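You operate a simulated robot arm through the tools that you are given. There is no shell and no other tool.

You run a simulated robot arm. Do the job below in one go: nothing can be reset, and whatever is moved stays where it is left.

## Task
Pair the blue socks and the green socks in the sock drawer.
Fine: each pair in the cell of its colour; leave the third pair out; shut the drawer.

Only the result counts: the job must be done as asked and must still hold three seconds after the hand-in. Knocking over, shifting, dropping, spilling or breaking anything else fails it.

## Robot
A 6-joint arm with a two-finger parallel gripper, fixed in place. Base frame: the origin is on the floor under the middle of its stand, x ahead of it, y to its left, z up. Units: mm, degrees, N and s.
With the tool pointing down near the work surface it reaches from about 100 to 680 mm from the base axis. Its first joint turns from -166.0 to 166.0 degrees. Payload 3.91 kg.
The TCP is the grasp point between the finger pads, 30 mm short of the fingertips. In the tool frame z runs along the fingers and y along their closing line. The gripper opens to 110 mm. The fingers are 20 mm wide and 10 mm thick; the gripper's body (48 by 112 mm) begins 55 mm behind the TCP.
Orientation is that of the tool frame in the base frame, as [roll, pitch, yaw] about the fixed x, y, z axes, in that order (R = Rz(yaw) Ry(pitch) Rx(roll)). With the fingers straight down and closing along the base's y, the tool's x points along the base's -x, its y along +y and its z along -z.

## Interface
- The arm moves only by the tool step_arm. Its argument "deltas" is a list of rows, each a list of 7 numbers: the shift along the tool's x, y, z in units of 100 mm (1.0 is 100 mm), then the turn, a rotation vector about the tool's x, y, z in units of 90 degrees (1.0 is 90 degrees), then the gripper command, from -1 (shut) to 1 (fully open), values between in proportion. In form: [[x, y, z, rx, ry, rz, jaw], ...]. A call has 1 to 20 rows; each row is the pose to reach, as a shift and turn from the pose commanded when the call began, along the tool's axes at that moment. A call with a number of a shift or a turn outside -1 to 1 is refused whole. Each row takes 0.2 s and may step no farther than 50 mm and 8.6 degrees from the row before; otherwise, or with a gripper value out of range, the whole call is refused. Where a pose cannot be reached the arm comes as near as it can. A force on the tool above 40 N (or 10 N above the force at the start of the call, whichever is more), or a blocked arm, ends the call early, and 0.2 s more pass. The fingers move at their own pace (about 45 mm/s each) and stop on an object; they squeeze with about 32 N. The grip force told is the motor's: it shows also when the fingers shut on nothing. Time passes only in rows, and 0.2 s behind the last, so rows that repeat a pose let the fingers close. The reply holds the time, the measured pose of the TCP, the force on the tool along the base axes, the opening and the grip force, in the units named above and with some noise, with the torque about the TCP (base axes, N m) and any sound that the robot's microphone picked up.
- Cameras (640 x 400 px; columns grow to the right, rows downward): "scene" is fixed at [401.7, -657.2, 1651.8]; the picture's right is [1.00, -0.09, 0.00], its down [-0.04, -0.46, -0.89] and it looks along [0.08, 0.88, -0.46] (base axes); focal length 333 px, centre (320, 200). "wrist" rides on the gripper at [77, 7, -115] in the tool frame; the picture's right is [-0.09, 1.00, 0.00], its down [-0.80, -0.07, -0.59] and it looks along [-0.59, -0.05, 0.80] (tool axes); focal length 270 px, centre (320, 200). There is no depth. A picture from a camera that has moved, and an enlarged one, comes with that camera's place and axes in the base frame and with its lens. The place of the scene camera against the robot may be out by one fixed shift of up to 12 mm in any direction.
- get_image(camera): a new picture of that camera. The clock stands still meanwhile.
- raise_lower(by): slides the trunk up (or, below 0, down) by that many mm; the arm rides with it, the base frame stays. It gives what a move gives, with no picture.
- zoom(camera, box): a new picture of the part [left, top, right, bottom] of that camera's present view, enlarged. The clock stands still meanwhile.
- close_job(): hands the job in; it is judged then, once.

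Places have to be worked out from the pictures, the camera data and where the tool is seen. Open the gripper and draw the arm clear of the work before you hand the job in, unless the task says otherwise.

The tools are called after "Call:" as a command line: name --pt "numbers of a row" for each row, then --argument value for the rest, lists and objects as JSON in quotes. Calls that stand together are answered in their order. step_arm: Moves the arm, as the interface text tells. Its arguments: {"type":"object","properties":{"deltas":{"type":"array"}},"required":["deltas"]} The other tools are called the same way: raise_lower (by) moves the trunk up or down; get_image (camera) takes a picture; zoom (camera, box) takes an enlarged picture of a part of a camera's view; close_job () hands the job in.

At the start:

```text
time: 0.0
ee_pos: [214.9, 277.7, 1507.4]
tcp_rot: [-180.0, 0.0, -179.9]
ft_force: [0.0, 0.6, -0.9]
torque: [0.0, 0.0, -0.03]
finger_gap: 110.1
grasp_force: 0.1
trunk travel left (down, up): [-575.0, 35.0]
```

scene: 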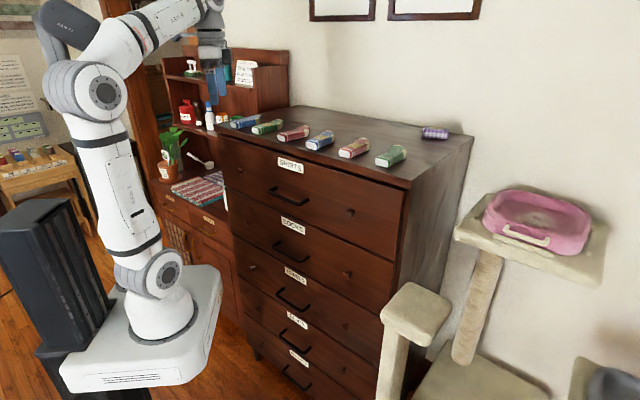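
wrist: 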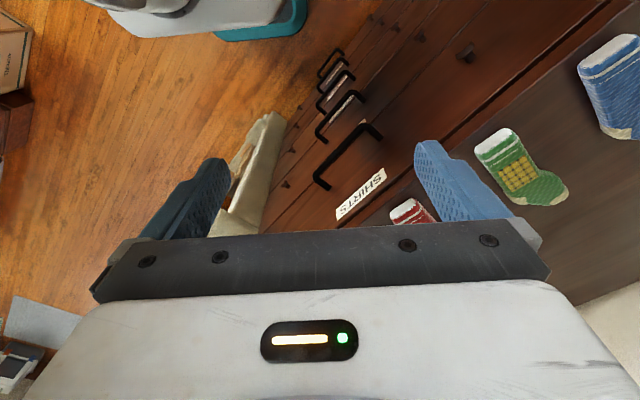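

I start by looking closely at the dresser, the socks and the labels in the scene view.

Call:
zoom --camera "scene" --box '[200, 90, 480, 265]'

Call:
zoom --camera "scene" --box '[210, 100, 350, 188]'

Call:
zoom --camera "scene" --box '[320, 100, 460, 188]'

Call:
zoom --camera "scene" --box '[220, 190, 360, 278]'

```text
2.29 times, centred on (340, 178) of scene
camera zoom: at [401.7, -657.2, 1651.8], right [1.0, -0.09, 0.0], down [-0.04, -0.46, -0.89], along [0.08, 0.88, -0.46], focal length 762 px, centre (274, 251)
```

zoom: 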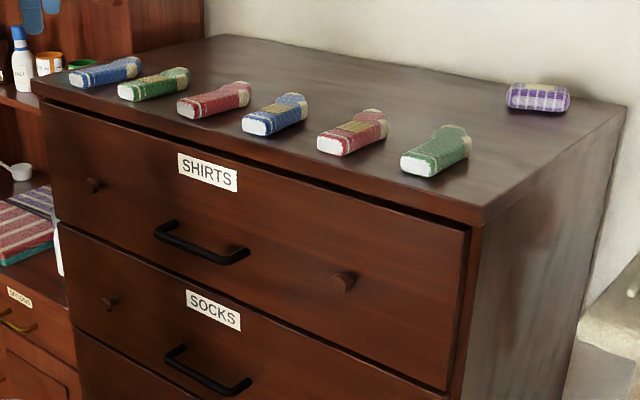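

```text
4.55 times, centred on (280, 144) of scene
camera zoom: at [401.7, -657.2, 1651.8], right [1.0, -0.09, 0.0], down [-0.04, -0.46, -0.89], along [0.08, 0.88, -0.46], focal length 1515 px, centre (502, 454)
```

zoom: 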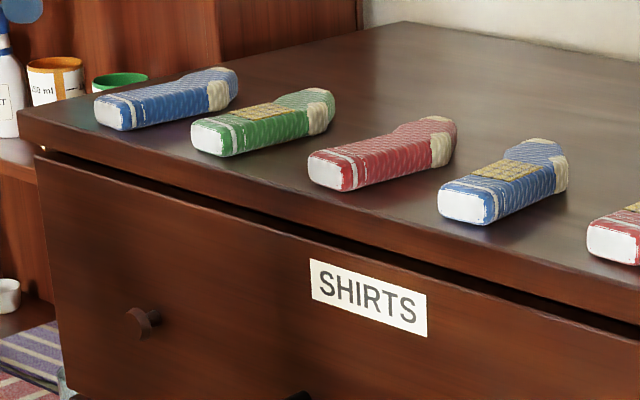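

```text
4.55 times, centred on (390, 144) of scene
camera zoom: at [401.7, -657.2, 1651.8], right [1.0, -0.09, 0.0], down [-0.04, -0.46, -0.89], along [0.08, 0.88, -0.46], focal length 1515 px, centre (2, 454)
```

zoom: 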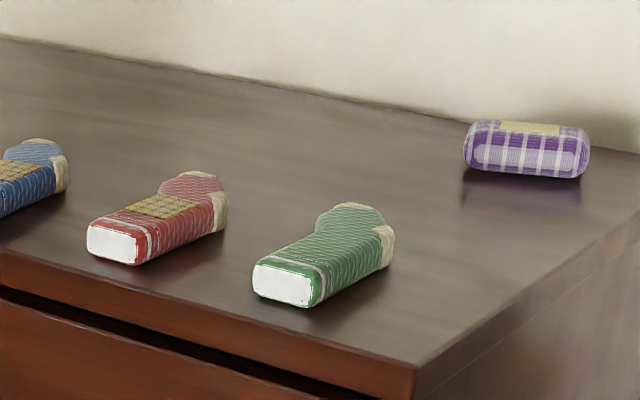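

```text
4.55 times, centred on (290, 234) of scene
camera zoom: at [401.7, -657.2, 1651.8], right [1.0, -0.09, 0.0], down [-0.04, -0.46, -0.89], along [0.08, 0.88, -0.46], focal length 1515 px, centre (456, 46)
```

zoom: 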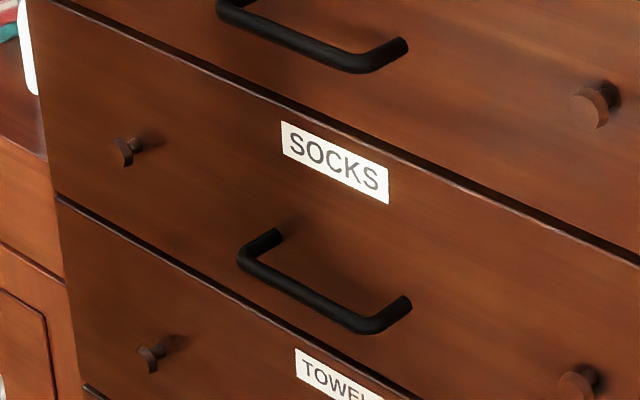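

The socks stand in a row along the front edge: blue, green with patch, red, blue with patch, red with patch, green. The dresser front appears turned about 45° and faces the robot. I turn the tool 45° and move a little toward the dresser, still well above the top, to look with the wrist camera.

Call:
step_arm --pt "-0.125 0 0 0 0 -0.0625 1" --pt "-0.25 0 0 0 0 -0.125 1" --pt "-0.375 0 0 0 0 -0.1875 1" --pt "-0.5 0 0 0 0 -0.25 1" --pt "-0.625 0 0 0 0 -0.3125 1" --pt "-0.75 0 0 0 0 -0.375 1" --pt "-0.875 0 0 0 0 -0.4375 1" --pt "-1.0 0 0 0 0 -0.5 1" --pt "-1.0 0 0 0 0 -0.5 1"

Call:
get_image --camera "wrist"

Call:
get_image --camera "scene"

```text
time: 2.0
ee_pos: [315.3, 277.0, 1507.6]
tcp_rot: [180.0, 0.0, -134.9]
ft_force: [0.8, 0.3, 0.4]
torque: [0.01, -0.01, 0.0]
finger_gap: 109.8
grasp_force: 0.0
trunk travel left (down, up): [-575.0, 35.0]
```

```text
taken
camera wrist: at [257.0, 225.5, 1623.4], right [-0.64, 0.77, 0.0], down [0.62, 0.52, 0.59], along [0.46, 0.38, -0.8], focal length 270 px, centre (320, 200)
```

wrist: 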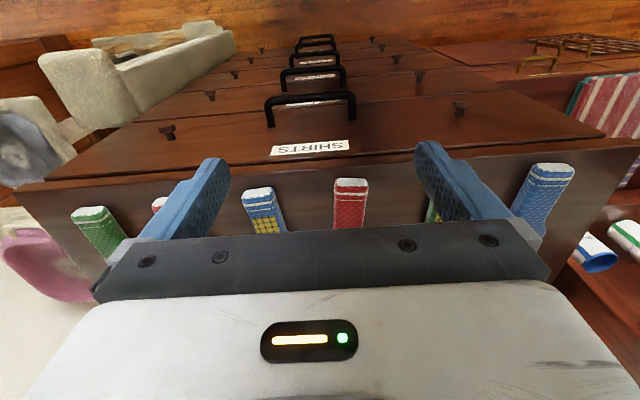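

```text
taken
```

scene: 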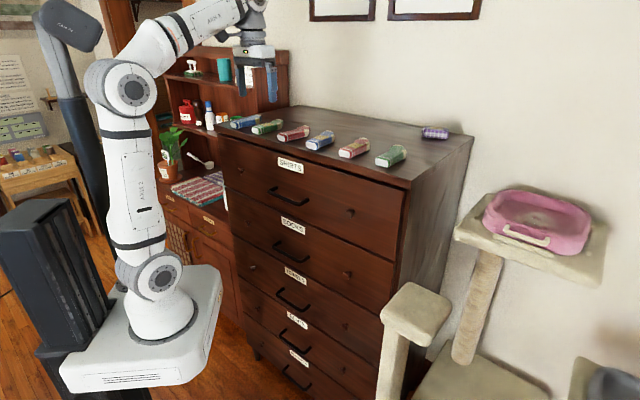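

The wrist camera now sees the front and the socks from above. I zoom in for precise pixel positions.

Call:
zoom --camera "wrist" --box '[220, 20, 420, 145]'

Call:
zoom --camera "wrist" --box '[220, 120, 420, 245]'

Call:
zoom --camera "wrist" --box '[0, 140, 220, 277]'

Call:
zoom --camera "wrist" --box '[420, 120, 640, 257]'

```text
3.20 times, centred on (320, 82) of wrist
camera zoom: at [257.0, 225.5, 1623.4], right [-0.64, 0.77, 0.0], down [0.62, 0.52, 0.59], along [0.46, 0.38, -0.8], focal length 865 px, centre (320, 576)
```

zoom: 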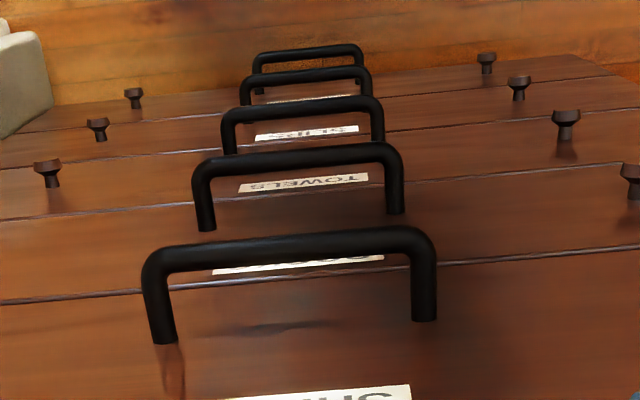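

```text
3.20 times, centred on (320, 182) of wrist
camera zoom: at [257.0, 225.5, 1623.4], right [-0.64, 0.77, 0.0], down [0.62, 0.52, 0.59], along [0.46, 0.38, -0.8], focal length 865 px, centre (320, 256)
```

zoom: 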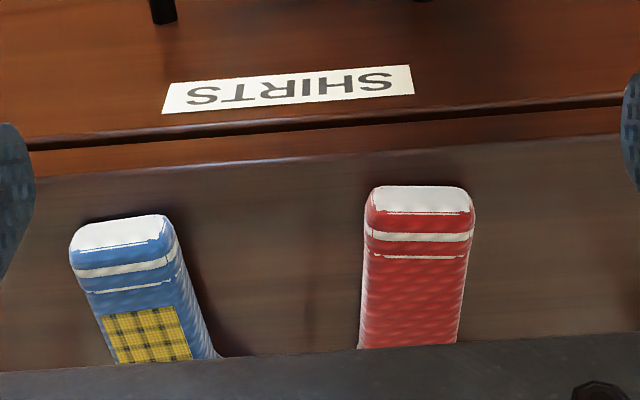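

```text
2.91 times, centred on (110, 208) of wrist
camera zoom: at [257.0, 225.5, 1623.4], right [-0.64, 0.77, 0.0], down [0.62, 0.52, 0.59], along [0.46, 0.38, -0.8], focal length 786 px, centre (931, 175)
```

zoom: 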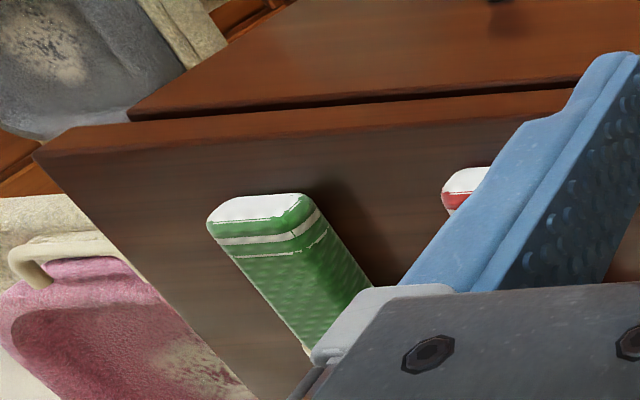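

```text
2.91 times, centred on (530, 188) of wrist
camera zoom: at [257.0, 225.5, 1623.4], right [-0.64, 0.77, 0.0], down [0.62, 0.52, 0.59], along [0.46, 0.38, -0.8], focal length 786 px, centre (-291, 234)
```

zoom: 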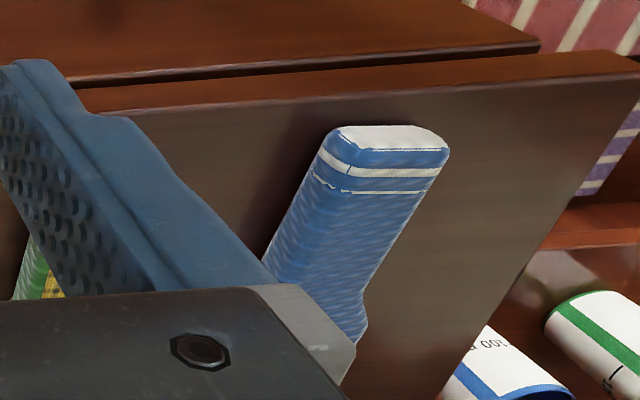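

The handle of the SOCKS drawer should be near (398, 324, 942), standing off about 40 mm from a front plane at n≈511 (n is the distance along the 45° diagonal). Before I move the trunk I need to see how far the robot's own platform reaches towards the dresser.

Call:
zoom --camera "scene" --box '[20, 180, 340, 400]'

Call:
zoom --camera "scene" --box '[0, 0, 320, 200]'

```text
1.82 times, centred on (180, 290) of scene
camera zoom: at [401.7, -657.2, 1651.8], right [1.0, -0.09, 0.0], down [-0.04, -0.46, -0.89], along [0.08, 0.88, -0.46], focal length 606 px, centre (574, 36)
```

zoom: 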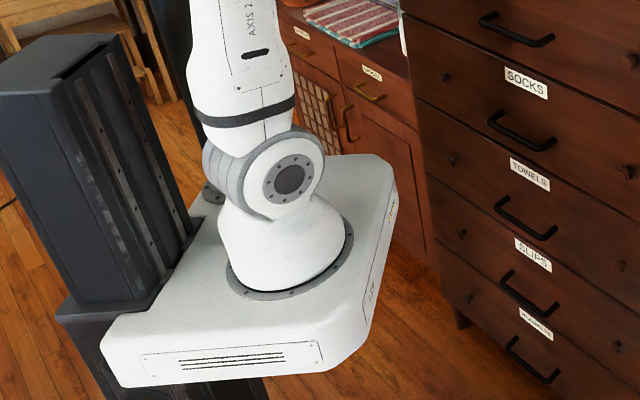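

```text
2.00 times, centred on (160, 100) of scene
camera zoom: at [401.7, -657.2, 1651.8], right [1.0, -0.09, 0.0], down [-0.04, -0.46, -0.89], along [0.08, 0.88, -0.46], focal length 666 px, centre (640, 400)
```

zoom: 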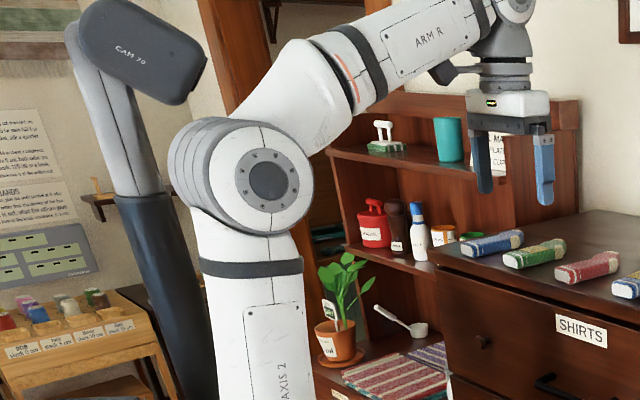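

The platform under the arm reaches towards the dresser at roughly n≈240, so I must mind it once the drawer is open. I back the tool off 100 mm so that nothing touches the handles, then lower the trunk in stages and look again.

Call:
step_arm --pt "0.25 0 0 0 0 0 1" --pt "0.5 0 0 0 0 0 1" --pt "0.75 0 0 0 0 0 1" --pt "1.0 0 0 0 0 0 1" --pt "1.0 0 0 0 0 0 1"

Call:
get_image --camera "wrist"

```text
time: 3.2
ee_pos: [245.1, 206.0, 1508.3]
tcp_rot: [-179.9, 0.0, -134.9]
ft_force: [0.2, -0.2, 0.2]
torque: [0.02, 0.03, -0.01]
finger_gap: 109.9
grasp_force: 0.0
trunk travel left (down, up): [-575.0, 35.0]
```

```text
taken
camera wrist: at [186.1, 155.1, 1623.5], right [-0.64, 0.77, 0.0], down [0.62, 0.52, 0.59], along [0.46, 0.38, -0.8], focal length 270 px, centre (320, 200)
```

wrist: 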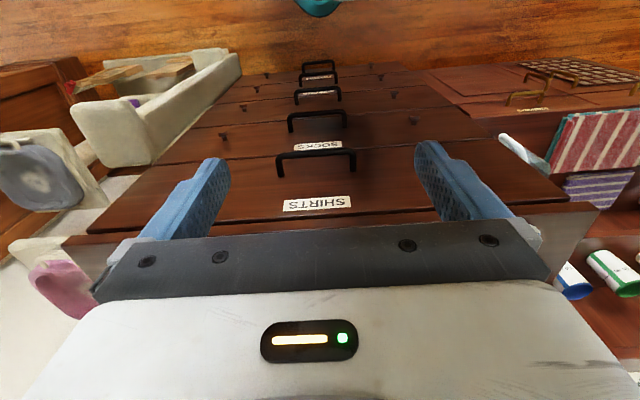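

The view from above is clear. I lower the trunk 150 mm and take a scene picture, to measure the platform from its shift.

Call:
raise_lower --by -150

Call:
zoom --camera "scene" --box '[20, 180, 340, 400]'

Call:
get_image --camera "wrist"

```text
time: 5.0
ee_pos: [244.4, 206.0, 1358.3]
tcp_rot: [180.0, 0.0, -135.0]
ft_force: [1.3, -0.1, 0.0]
torque: [-0.03, 0.01, 0.0]
finger_gap: 110.3
grasp_force: 0.1
trunk travel left (down, up): [-425.0, 185.0]
```

```text
1.82 times, centred on (180, 290) of scene
camera zoom: at [401.7, -657.2, 1651.8], right [1.0, -0.09, 0.0], down [-0.04, -0.46, -0.89], along [0.08, 0.88, -0.46], focal length 606 px, centre (574, 36)
```

zoom: 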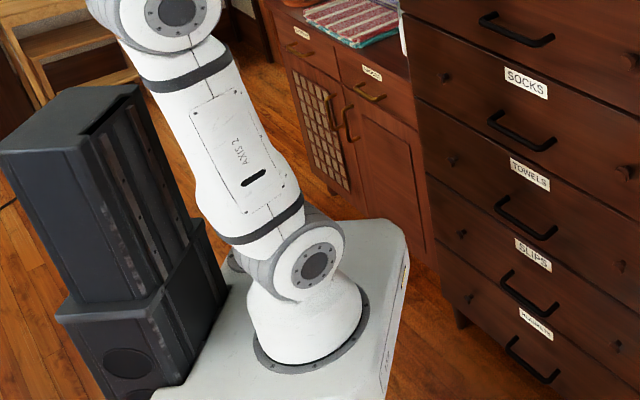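

```text
taken
camera wrist: at [185.8, 154.8, 1473.7], right [-0.64, 0.77, 0.0], down [0.62, 0.52, 0.59], along [0.46, 0.38, -0.8], focal length 270 px, centre (320, 200)
```

wrist: 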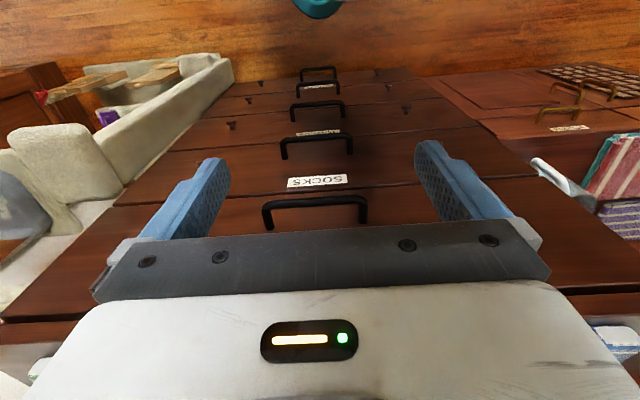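

The platform's near corner lies at about n≈235, so I will keep the drawer opening to roughly 190 mm, which lets the trunk still pass. I zoom in on the SOCKS handle to measure it.

Call:
zoom --camera "wrist" --box '[240, 100, 400, 200]'

Call:
get_image --camera "scene"

```text
4.00 times, centred on (320, 150) of wrist
camera zoom: at [185.8, 154.8, 1473.7], right [-0.64, 0.77, 0.0], down [0.62, 0.52, 0.59], along [0.46, 0.38, -0.8], focal length 1081 px, centre (320, 400)
```

zoom: 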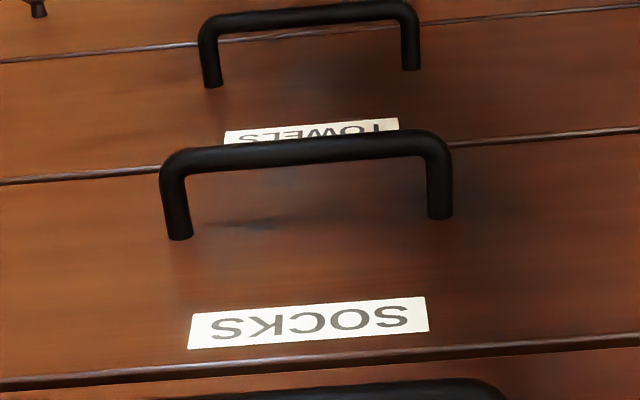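

```text
taken
```

scene: 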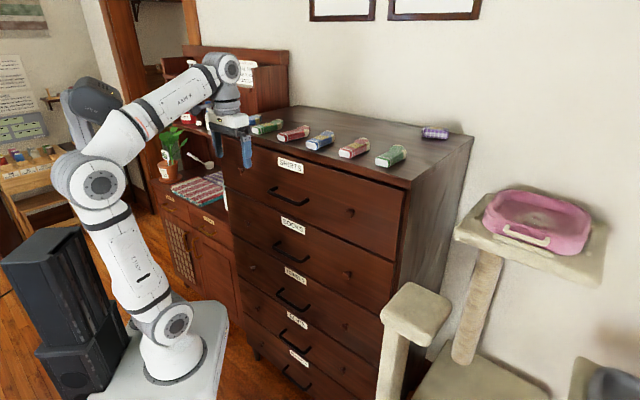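

The bar of the SOCKS handle is about at n≈468, lateral offset l≈51, z≈944, with some 35 mm of free space behind it. I turn the tool 90° so that the fingers close along the pull direction, while still clear of everything.

Call:
step_arm --pt "0 0 0 0 0 0.091 1" --pt "0 0 0 0 0 0.182 1" --pt "0 0 0 0 0 0.273 1" --pt "0 0 0 0 0 0.364 1" --pt "0 0 0 0 0 0.455 1" --pt "0 0 0 0 0 0.546 1" --pt "0 0 0 0 0 0.637 1" --pt "0 0 0 0 0 0.728 1" --pt "0 0 0 0 0 0.819 1" --pt "0 0 0 0 0 0.91 1" --pt "0 0 0 0 0 1.0 1" --pt "0 0 0 0 0 1.0 1"

Call:
raise_lower --by -300

Call:
get_image --camera "wrist"

Call:
get_image --camera "scene"

```text
time: 7.5
ee_pos: [245.1, 205.0, 1357.1]
tcp_rot: [179.9, 0.0, 135.0]
ft_force: [-0.5, -0.9, -0.5]
torque: [0.0, -0.01, -0.01]
finger_gap: 110.2
grasp_force: 0.0
trunk travel left (down, up): [-425.0, 185.0]
```

```text
time: 10.6
ee_pos: [244.3, 204.0, 1057.7]
tcp_rot: [-179.9, -0.1, 135.0]
ft_force: [0.1, 0.4, 0.4]
torque: [-0.02, 0.02, 0.01]
finger_gap: 110.1
grasp_force: 0.1
trunk travel left (down, up): [-125.0, 485.0]
```

```text
taken
camera wrist: at [195.4, 263.4, 1173.7], right [0.77, 0.64, 0.0], down [0.52, -0.62, 0.59], along [0.38, -0.46, -0.8], focal length 270 px, centre (320, 200)
```

wrist: 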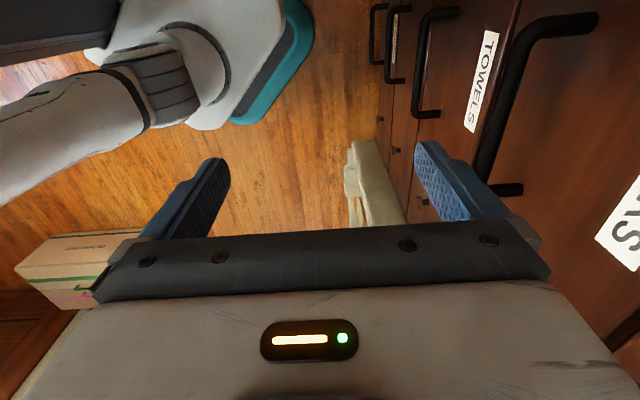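

```text
taken
```

scene: 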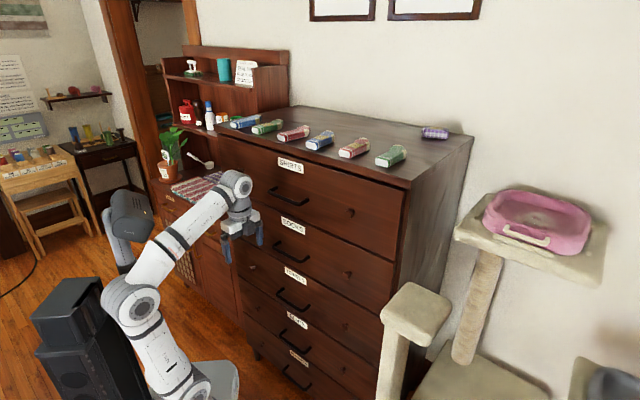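

The robot's shoulder is now well below the drawer, and the handle shows at the right of the wrist view. I tilt the tool 40° towards the dresser, narrow the jaws to about 36 mm and go to a standoff in front of and above the handle.

Call:
step_arm --pt "-0.0225 0.09 0.04 -0.0444 0 0 -0.345" --pt "-0.045 0.18 0.08 -0.0888 0 0 -0.345" --pt "-0.0675 0.27 0.12 -0.1332 0 0 -0.345" --pt "-0.09 0.36 0.16 -0.1776 0 0 -0.345" --pt "-0.1125 0.45 0.2 -0.222 0 0 -0.345" --pt "-0.135 0.54 0.24 -0.2664 0 0 -0.345" --pt "-0.1575 0.63 0.28 -0.3108 0 0 -0.345" --pt "-0.18 0.72 0.32 -0.3552 0 0 -0.345" --pt "-0.2025 0.81 0.36 -0.4 0 0 -0.345" --pt "-0.225 0.9 0.4 -0.4444 0 0 -0.345" --pt "-0.225 0.9 0.4 -0.4444 0 0 -0.345"

Call:
get_image --camera "wrist"

Call:
get_image --camera "scene"

```text
time: 12.9
ee_pos: [324.8, 253.3, 1018.1]
tcp_rot: [139.8, 0.1, 134.9]
ft_force: [-0.4, -0.4, 0.1]
torque: [0.03, -0.02, 0.0]
finger_gap: 35.8
grasp_force: 0.1
trunk travel left (down, up): [-125.0, 485.0]
```

```text
taken
camera wrist: at [222.2, 258.0, 1111.4], right [0.6, 0.48, 0.64], down [0.26, -0.88, 0.41], along [0.76, -0.08, -0.65], focal length 270 px, centre (320, 200)
```

wrist: 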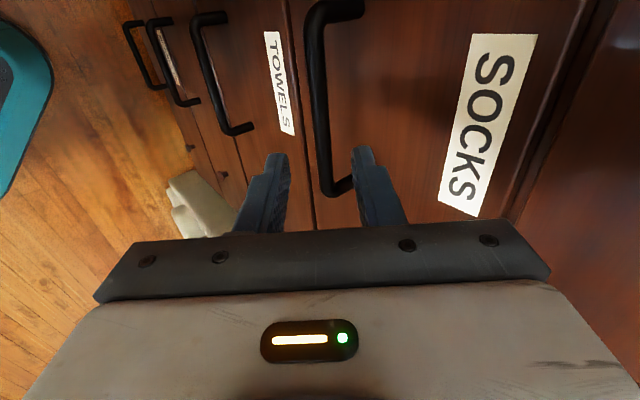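

```text
taken
```

scene: 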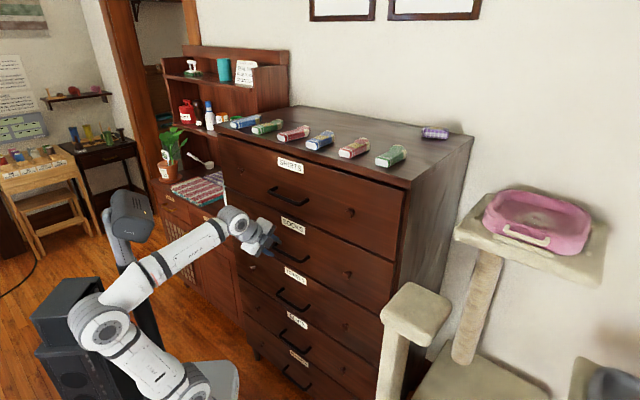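

The bar appears where predicted, between the two finger lines. I approach along the tool axis in two steps, first 50 mm, then check.

Call:
step_arm --pt "0 -0.005 0.15 0 0 0 -0.345" --pt "0 -0.01 0.3 0 0 0 -0.345" --pt "0 -0.015 0.42 0 0 0 -0.345" --pt "0 -0.02 0.5 0 0 0 -0.345" --pt "0 -0.02 0.5 0 0 0 -0.345"

Call:
get_image --camera "wrist"

Call:
zoom --camera "scene" --box '[200, 180, 360, 280]'

```text
time: 14.2
ee_pos: [346.5, 275.2, 977.8]
tcp_rot: [139.9, 0.0, 135.0]
ft_force: [-0.2, 0.1, -0.1]
torque: [-0.01, 0.0, -0.01]
finger_gap: 36.1
grasp_force: 0.1
trunk travel left (down, up): [-125.0, 485.0]
```

```text
taken
camera wrist: at [244.4, 279.3, 1070.8], right [0.6, 0.48, 0.64], down [0.26, -0.87, 0.41], along [0.76, -0.08, -0.65], focal length 270 px, centre (320, 200)
```

wrist: 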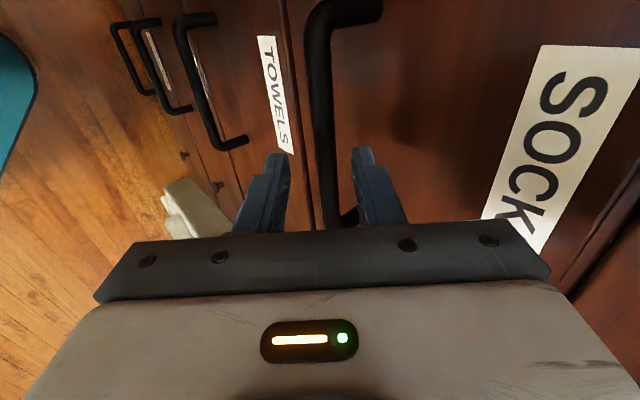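

```text
4.00 times, centred on (280, 230) of scene
camera zoom: at [401.7, -657.2, 1651.8], right [1.0, -0.09, 0.0], down [-0.04, -0.46, -0.89], along [0.08, 0.88, -0.46], focal length 1333 px, centre (480, 80)
```

zoom: 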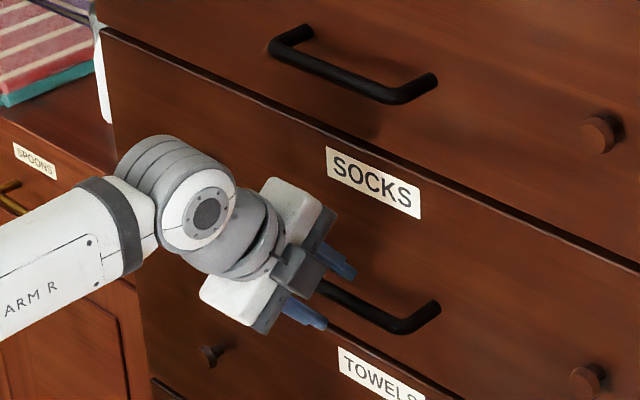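

The fingers straddle the bar. I advance the remaining 30 mm so the bar lies well inside the fingertips.

Call:
step_arm --pt "0 0 0.08 0 0 0 -0.345" --pt "0 0 0.16 0 0 0 -0.345" --pt "0 0 0.24 0 0 0 -0.345" --pt "0 0 0.3 0 0 0 -0.345" --pt "0 0 0.3 0 0 0 -0.345"

Call:
get_image --camera "wrist"

Call:
zoom --camera "scene" --box '[200, 180, 360, 280]'

```text
time: 15.3
ee_pos: [359.8, 289.1, 954.5]
tcp_rot: [140.0, 0.0, 135.0]
ft_force: [0.0, 1.0, 0.5]
torque: [0.02, -0.02, 0.03]
finger_gap: 36.1
grasp_force: 0.2
trunk travel left (down, up): [-125.0, 485.0]
```

```text
taken
camera wrist: at [257.3, 292.5, 1048.1], right [0.6, 0.48, 0.64], down [0.26, -0.87, 0.41], along [0.76, -0.08, -0.65], focal length 270 px, centre (320, 200)
```

wrist: 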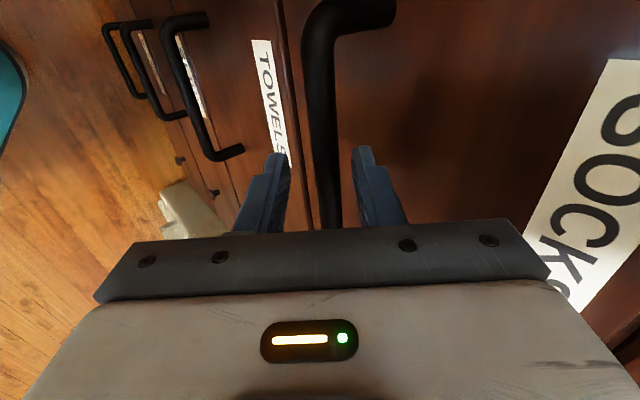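

```text
4.00 times, centred on (280, 230) of scene
camera zoom: at [401.7, -657.2, 1651.8], right [1.0, -0.09, 0.0], down [-0.04, -0.46, -0.89], along [0.08, 0.88, -0.46], focal length 1333 px, centre (480, 80)
```

zoom: 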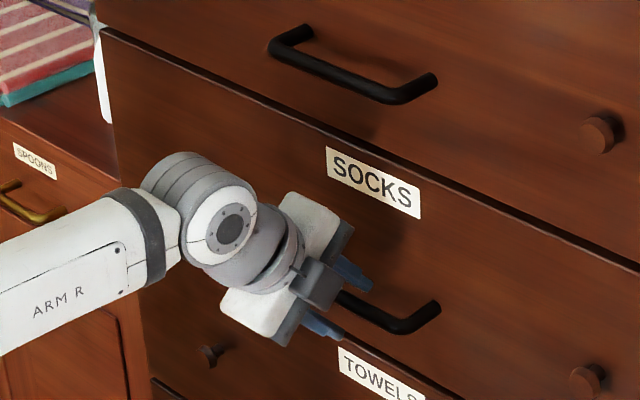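

No contact force yet, and the bar lies between the fingers. I close the jaws on it.

Call:
step_arm --pt "0 0 0 0 0 0 -0.6" --pt "0 0 0 0 0 0 -0.8" --pt "0 0 0 0 0 0 -1" --pt "0 0 0 0 0 0 -1" --pt "0 0 0 0 0 0 -1" --pt "0 0 0 0 0 0 -1"

Call:
get_image --camera "wrist"

```text
time: 16.8
ee_pos: [360.8, 287.2, 956.3]
tcp_rot: [139.8, 0.0, 135.1]
ft_force: [1.4, 0.4, 16.7]
torque: [0.13, -0.09, -0.01]
finger_gap: 13.5
grasp_force: 44.8
trunk travel left (down, up): [-125.0, 485.0]
```

```text
taken
camera wrist: at [256.7, 292.0, 1049.4], right [0.6, 0.48, 0.64], down [0.26, -0.88, 0.41], along [0.76, -0.08, -0.65], focal length 270 px, centre (320, 200)
```

wrist: 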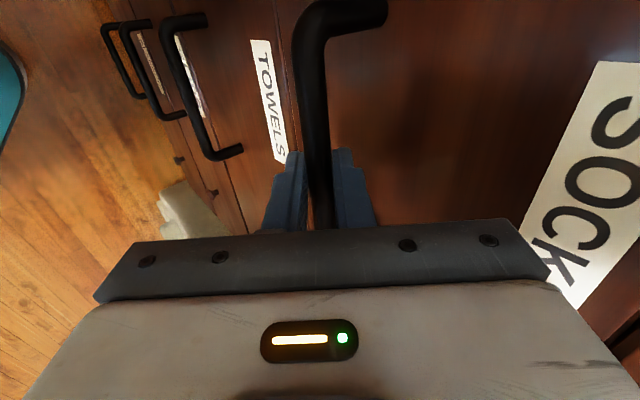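

The bar is gripped (gap 13.5 mm) with about 17 N of upward push, so I relieve 3 mm upward and begin with a short test pull of 20 mm along −n.

Call:
step_arm --pt "0 0.01 -0.012 0 0 0 -1" --pt "0 0.019 -0.023 0 0 0 -1" --pt "0 -0.02 -0.055 0 0 0 -1" --pt "0 -0.058 -0.087 0 0 0 -1" --pt "0 -0.096 -0.12 0 0 0 -1" --pt "0 -0.134 -0.152 0 0 0 -1" --pt "0 -0.134 -0.152 0 0 0 -1"

Call:
zoom --camera "scene" --box '[200, 150, 400, 275]'

```text
time: 18.4
ee_pos: [345.4, 273.7, 957.0]
tcp_rot: [140.3, 0.0, 135.0]
ft_force: [3.5, -3.8, -18.8]
torque: [-0.25, -0.15, -0.25]
finger_gap: 13.5
grasp_force: 45.1
trunk travel left (down, up): [-125.0, 485.0]
```

```text
3.20 times, centred on (300, 212) of scene
camera zoom: at [401.7, -657.2, 1651.8], right [1.0, -0.09, 0.0], down [-0.04, -0.46, -0.89], along [0.08, 0.88, -0.46], focal length 1066 px, centre (384, 160)
```

zoom: 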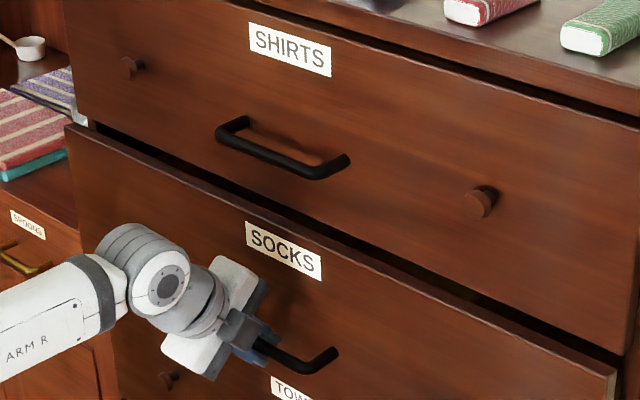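

The drawer slides easily. I relax the vertical force slightly and pull another 85 mm.

Call:
step_arm --pt "0 -0.076 -0.043 0 0 0 -1" --pt "0 -0.141 -0.098 0 0 0 -1" --pt "0 -0.206 -0.152 0 0 0 -1" --pt "0 -0.271 -0.207 0 0 0 -1" --pt "0 -0.336 -0.262 0 0 0 -1" --pt "0 -0.401 -0.316 0 0 0 -1" --pt "0 -0.466 -0.371 0 0 0 -1" --pt "0 -0.531 -0.426 0 0 0 -1" --pt "0 -0.596 -0.48 0 0 0 -1" --pt "0 -0.661 -0.535 0 0 0 -1" --pt "0 -0.661 -0.535 0 0 0 -1"

Call:
zoom --camera "scene" --box '[160, 120, 440, 295]'

```text
time: 20.8
ee_pos: [286.6, 213.3, 957.2]
tcp_rot: [140.2, 0.0, 135.0]
ft_force: [3.1, -5.0, -14.6]
torque: [-0.27, -0.1, -0.17]
finger_gap: 13.7
grasp_force: 45.0
trunk travel left (down, up): [-125.0, 485.0]
```

```text
2.29 times, centred on (300, 208) of scene
camera zoom: at [401.7, -657.2, 1651.8], right [1.0, -0.09, 0.0], down [-0.04, -0.46, -0.89], along [0.08, 0.88, -0.46], focal length 762 px, centre (366, 183)
```

zoom: 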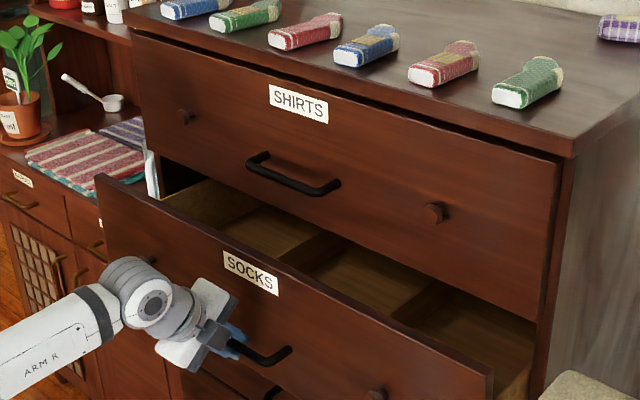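

Cells are visible inside. I pull another 80 mm, to about 185 mm of opening.

Call:
step_arm --pt "0 -0.064 -0.048 0 0 0 -1" --pt "0 -0.128 -0.097 0 0 0 -1" --pt "0 -0.19 -0.149 0 0 0 -1" --pt "0 -0.251 -0.2 0 0 0 -1" --pt "0 -0.312 -0.251 0 0 0 -1" --pt "0 -0.374 -0.302 0 0 0 -1" --pt "0 -0.435 -0.354 0 0 0 -1" --pt "0 -0.496 -0.405 0 0 0 -1" --pt "0 -0.558 -0.457 0 0 0 -1" --pt "0 -0.619 -0.508 0 0 0 -1" --pt "0 -0.619 -0.508 0 0 0 -1"

Call:
zoom --camera "scene" --box '[160, 120, 440, 295]'

Call:
get_image --camera "wrist"

```text
time: 21.9
ee_pos: [263.1, 190.6, 956.0]
tcp_rot: [140.1, -0.4, 135.4]
ft_force: [2.8, -2.9, -0.7]
torque: [-0.18, -0.14, -0.24]
finger_gap: 13.4
grasp_force: 45.2
trunk travel left (down, up): [-125.0, 485.0]
stopped in row 5: the force on the tool passed its limit at 46 N (the readings are from after the stop); the commanded pose is now the measured one
```

```text
2.29 times, centred on (300, 208) of scene
camera zoom: at [401.7, -657.2, 1651.8], right [1.0, -0.09, 0.0], down [-0.04, -0.46, -0.89], along [0.08, 0.88, -0.46], focal length 762 px, centre (366, 183)
```

zoom: 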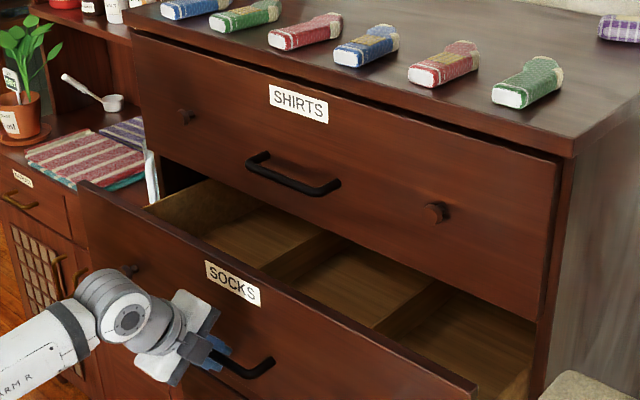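

```text
taken
camera wrist: at [160.5, 194.0, 1050.2], right [0.6, 0.48, 0.64], down [0.26, -0.88, 0.4], along [0.75, -0.07, -0.65], focal length 270 px, centre (320, 200)
```

wrist: 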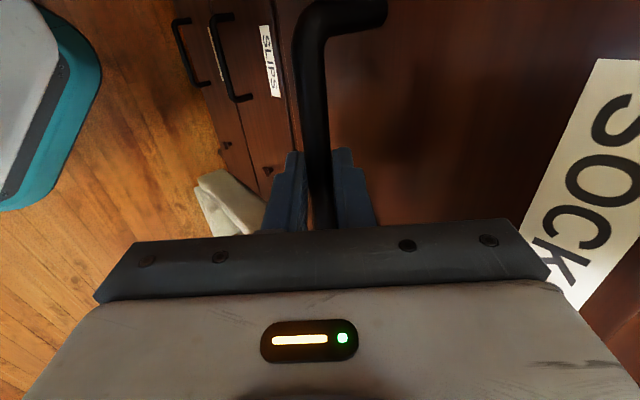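

The pull stopped at about 137 mm of opening, with 46 N. I gently try a few more millimetres to tell a drawer stop from a snag.

Call:
step_arm --pt "0 -0.015 -0.013 0 0 0 -1" --pt "0 -0.03 -0.026 0 0 0 -1" --pt "0 -0.046 -0.039 0 0 0 -1" --pt "0 -0.046 -0.039 0 0 0 -1"

```text
time: 22.9
ee_pos: [259.3, 186.2, 956.6]
tcp_rot: [140.0, -0.6, 135.3]
ft_force: [-6.6, 10.9, -2.2]
torque: [0.66, 0.69, 0.89]
finger_gap: 13.8
grasp_force: 44.9
trunk travel left (down, up): [-125.0, 485.0]
```

It did move on 6 mm, with a lateral force building. I check the whole arm in the scene for a snag.

Call:
get_image --camera "scene"

Call:
zoom --camera "scene" --box '[0, 160, 384, 400]'

```text
taken
```

scene: 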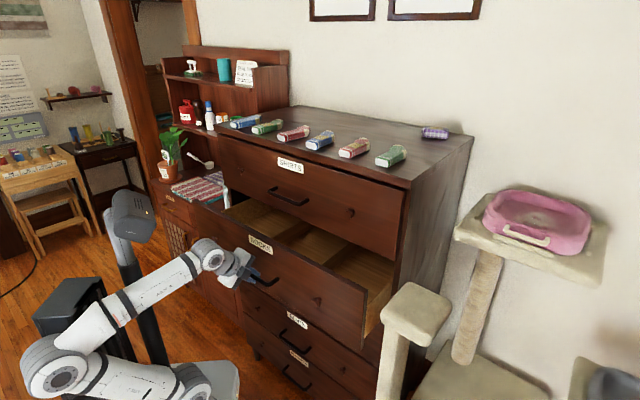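

```text
1.67 times, centred on (192, 280) of scene
camera zoom: at [401.7, -657.2, 1651.8], right [1.0, -0.09, 0.0], down [-0.04, -0.46, -0.89], along [0.08, 0.88, -0.46], focal length 555 px, centre (533, 67)
```

zoom: 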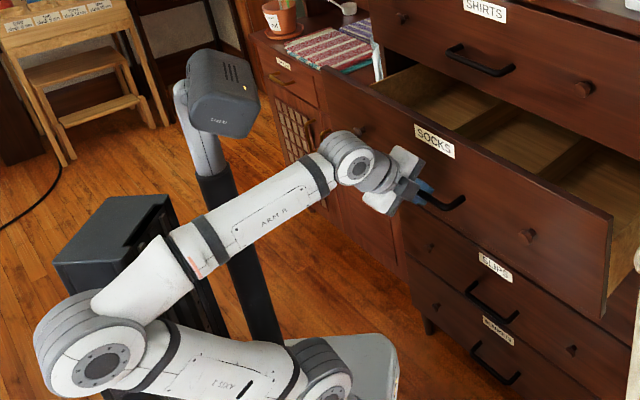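

The elbow has folded back beside the robot's own column, so the arm, not the drawer, is what is stopping. I open the jaws, then back off along the tool axis in small steps.

Call:
step_arm --pt "0 0 0 0 0 0 -0.345" --pt "0 0 0 0 0 0 -0.345" --pt "0 0 0 0 0 0 -0.345" --pt "0 0 0 0 0 0 -0.345"

Call:
get_image --camera "wrist"

```text
time: 23.9
ee_pos: [258.5, 186.0, 957.1]
tcp_rot: [139.9, -0.5, 135.3]
ft_force: [0.1, 0.5, -0.1]
torque: [-0.01, 0.01, -0.03]
finger_gap: 36.2
grasp_force: 0.0
trunk travel left (down, up): [-125.0, 485.0]
```

```text
taken
camera wrist: at [157.3, 189.7, 1050.7], right [0.6, 0.48, 0.64], down [0.26, -0.88, 0.4], along [0.75, -0.07, -0.65], focal length 270 px, centre (320, 200)
```

wrist: 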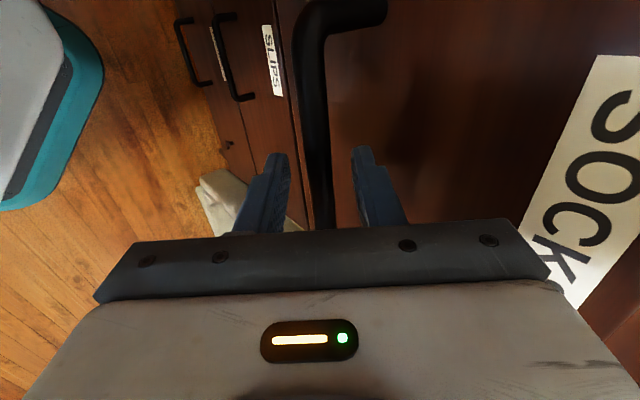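

The fingers are free of the bar. I retreat along the tool axis.

Call:
step_arm --pt "0 0 -0.1 0 0 0 -0.345" --pt "0 0 -0.2 0 0 0 -0.345" --pt "0 0 -0.3 0 0 0 -0.345" --pt "0 0 -0.4 0 0 0 -0.345" --pt "0 0 -0.5 0 0 0 -0.345"

Call:
get_image --camera "scene"

```text
time: 25.1
ee_pos: [238.6, 161.0, 994.9]
tcp_rot: [140.0, -0.6, 135.3]
ft_force: [-0.2, -0.2, -1.1]
torque: [0.03, -0.01, -0.01]
finger_gap: 36.1
grasp_force: 0.0
trunk travel left (down, up): [-125.0, 485.0]
```

```text
taken
```

scene: 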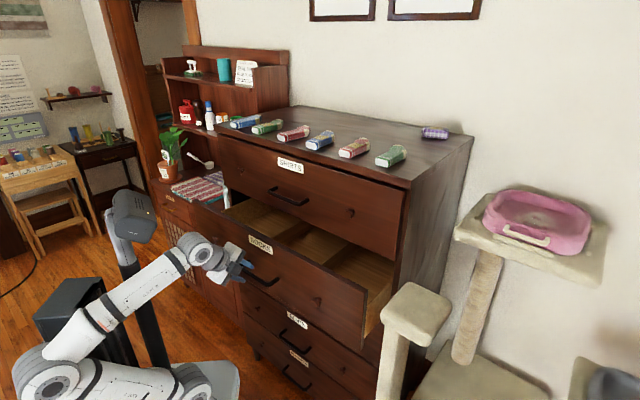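

The retreat was free. I rise and bring the tool back to vertical, then raise the trunk 200 mm (platform still below the drawer) to look into the drawer.

Call:
step_arm --pt "0 0.04 -0.046 0 0 0 0" --pt "0 0.08 -0.092 0.04 0 0 0" --pt "0 0.12 -0.138 0.1 0 0 0" --pt "0 0.16 -0.184 0.16 0 0 0" --pt "0 0.2 -0.23 0.22 0 0 0" --pt "0 0.24 -0.276 0.28 0 0 0" --pt "0 0.28 -0.322 0.34 0 0 0" --pt "0 0.32 -0.368 0.4 0 0 0" --pt "0 0.386 -0.46 0.4444 0 0 0" --pt "0 0.386 -0.46 0.4444 0 0 0"

Call:
raise_lower --by 200

Call:
get_image --camera "scene"

```text
time: 27.3
ee_pos: [232.2, 162.7, 1054.9]
tcp_rot: [179.9, -0.3, 135.1]
ft_force: [-0.2, 0.1, 0.4]
torque: [-0.03, 0.01, -0.02]
finger_gap: 54.9
grasp_force: 0.2
trunk travel left (down, up): [-125.0, 485.0]
```

```text
time: 29.4
ee_pos: [232.5, 162.8, 1254.0]
tcp_rot: [180.0, -0.1, 135.2]
ft_force: [-0.6, 0.1, -0.8]
torque: [0.01, 0.0, -0.01]
finger_gap: 55.0
grasp_force: 0.1
trunk travel left (down, up): [-325.0, 285.0]
```

```text
taken
```

scene: 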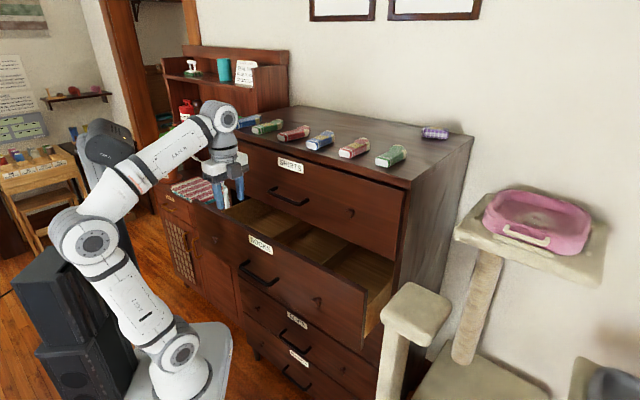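

I turn the tool back and move 90 mm forward so that the wrist camera looks into the open drawer.

Call:
step_arm --pt "0 0.08 0 0 0 -0.091 0" --pt "0 0.16 0 0 0 -0.182 0" --pt "0 0.25 0 0 0 -0.273 0" --pt "0 0.33 0 0 0 -0.364 0" --pt "0 0.41 0 0 0 -0.455 0" --pt "0 0.49 0 0 0 -0.546 0" --pt "0 0.57 0 0 0 -0.637 0" --pt "0 0.66 0 0 0 -0.728 0" --pt "0 0.74 0 0 0 -0.819 0" --pt "0 0.82 0 0 0 -0.91 0" --pt "0 0.9 0 0 0 -1.0 0" --pt "0 0.9 0 0 0 -1.0 0"

Call:
get_image --camera "wrist"

```text
time: 32.0
ee_pos: [295.8, 228.2, 1253.7]
tcp_rot: [179.6, 0.1, -134.7]
ft_force: [0.2, 0.0, -0.8]
torque: [0.05, 0.02, 0.0]
finger_gap: 55.2
grasp_force: 0.1
trunk travel left (down, up): [-325.0, 285.0]
```

```text
taken
camera wrist: at [237.0, 175.5, 1370.5], right [-0.65, 0.76, 0.0], down [0.61, 0.52, 0.6], along [0.45, 0.39, -0.8], focal length 270 px, centre (320, 200)
```

wrist: 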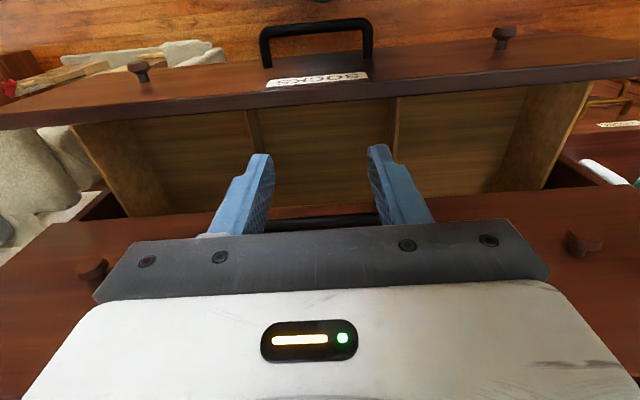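

I zoom into the drawer interior to look for colour marks of the cells.

Call:
zoom --camera "wrist" --box '[60, 60, 380, 240]'

Call:
zoom --camera "wrist" --box '[280, 50, 620, 240]'

Call:
zoom --camera "scene" --box '[190, 170, 430, 320]'

```text
2.00 times, centred on (220, 150) of wrist
camera zoom: at [237.0, 175.5, 1370.5], right [-0.65, 0.76, 0.0], down [0.61, 0.52, 0.6], along [0.45, 0.39, -0.8], focal length 541 px, centre (520, 300)
```

zoom: 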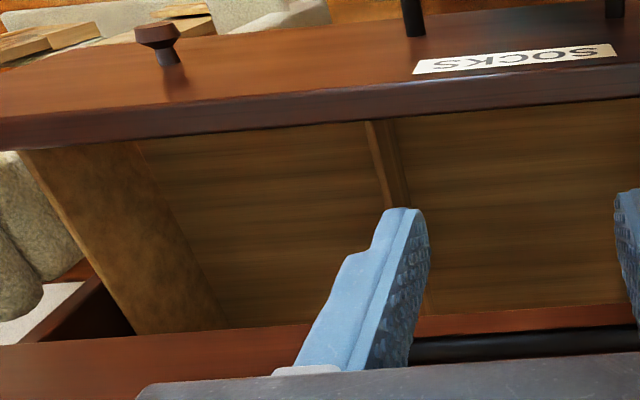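

```text
1.88 times, centred on (450, 145) of wrist
camera zoom: at [237.0, 175.5, 1370.5], right [-0.65, 0.76, 0.0], down [0.61, 0.52, 0.6], along [0.45, 0.39, -0.8], focal length 509 px, centre (75, 304)
```

zoom: 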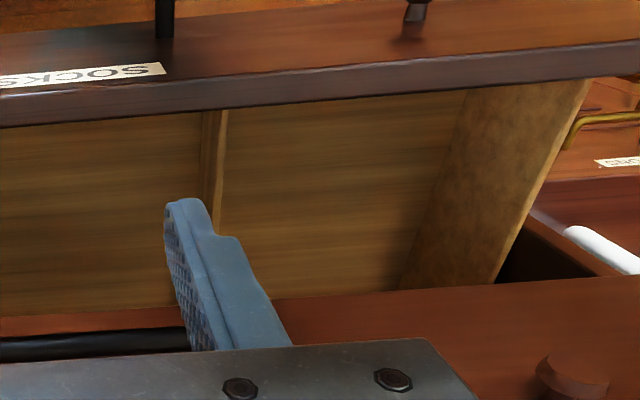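

```text
2.67 times, centred on (310, 245) of scene
camera zoom: at [401.7, -657.2, 1651.8], right [1.0, -0.09, 0.0], down [-0.04, -0.46, -0.89], along [0.08, 0.88, -0.46], focal length 889 px, centre (347, 80)
```

zoom: 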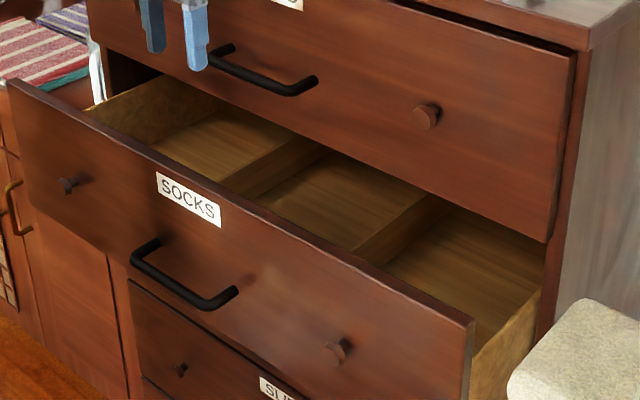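

No colour marks show yet; they may be deeper in the cells or on the inner side of the front panel. The panel is about at n=368–391 with its top at z≈1078. I lower the fingers just behind the panel to pull it further open from inside with a vertical tool.

Call:
step_arm --pt "-0.07 0 0.05 0 0 0 0" --pt "-0.15 0 0.15 0 0 0 0" --pt "-0.25 0 0.3 0 0 0 0" --pt "-0.36 0 0.45 0 0 0 0" --pt "-0.36 0 0.6 0 0 0 0" --pt "-0.36 0 0.75 0 0 0 0" --pt "-0.36 0 0.9 0 0 0 0" --pt "-0.36 0 0.9 0 0 0 0"

Call:
get_image --camera "wrist"

Call:
zoom --camera "scene" --box '[160, 120, 440, 295]'

```text
time: 33.9
ee_pos: [321.1, 253.2, 1165.9]
tcp_rot: [179.7, 0.1, -134.8]
ft_force: [0.4, 0.0, 0.3]
torque: [-0.02, 0.0, 0.02]
finger_gap: 54.8
grasp_force: 0.1
trunk travel left (down, up): [-325.0, 285.0]
```

```text
taken
camera wrist: at [262.6, 201.9, 1280.8], right [-0.65, 0.76, 0.0], down [0.62, 0.52, 0.6], along [0.45, 0.39, -0.8], focal length 270 px, centre (320, 200)
```

wrist: 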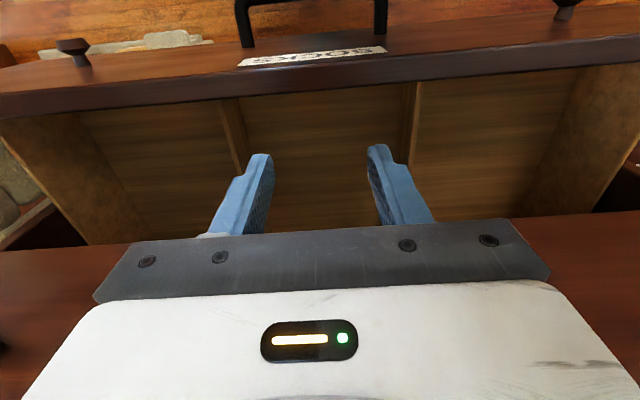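

```text
2.29 times, centred on (300, 208) of scene
camera zoom: at [401.7, -657.2, 1651.8], right [1.0, -0.09, 0.0], down [-0.04, -0.46, -0.89], along [0.08, 0.88, -0.46], focal length 762 px, centre (366, 183)
```

zoom: 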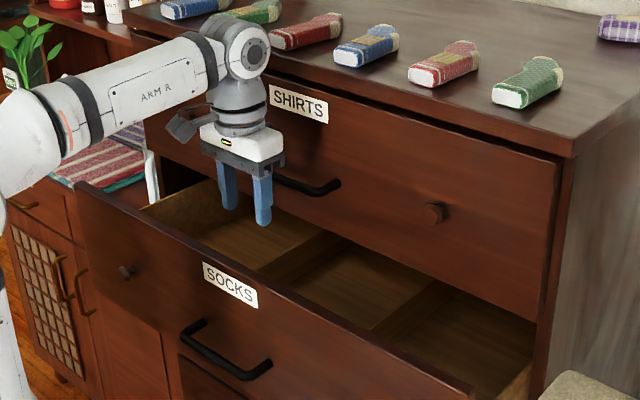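

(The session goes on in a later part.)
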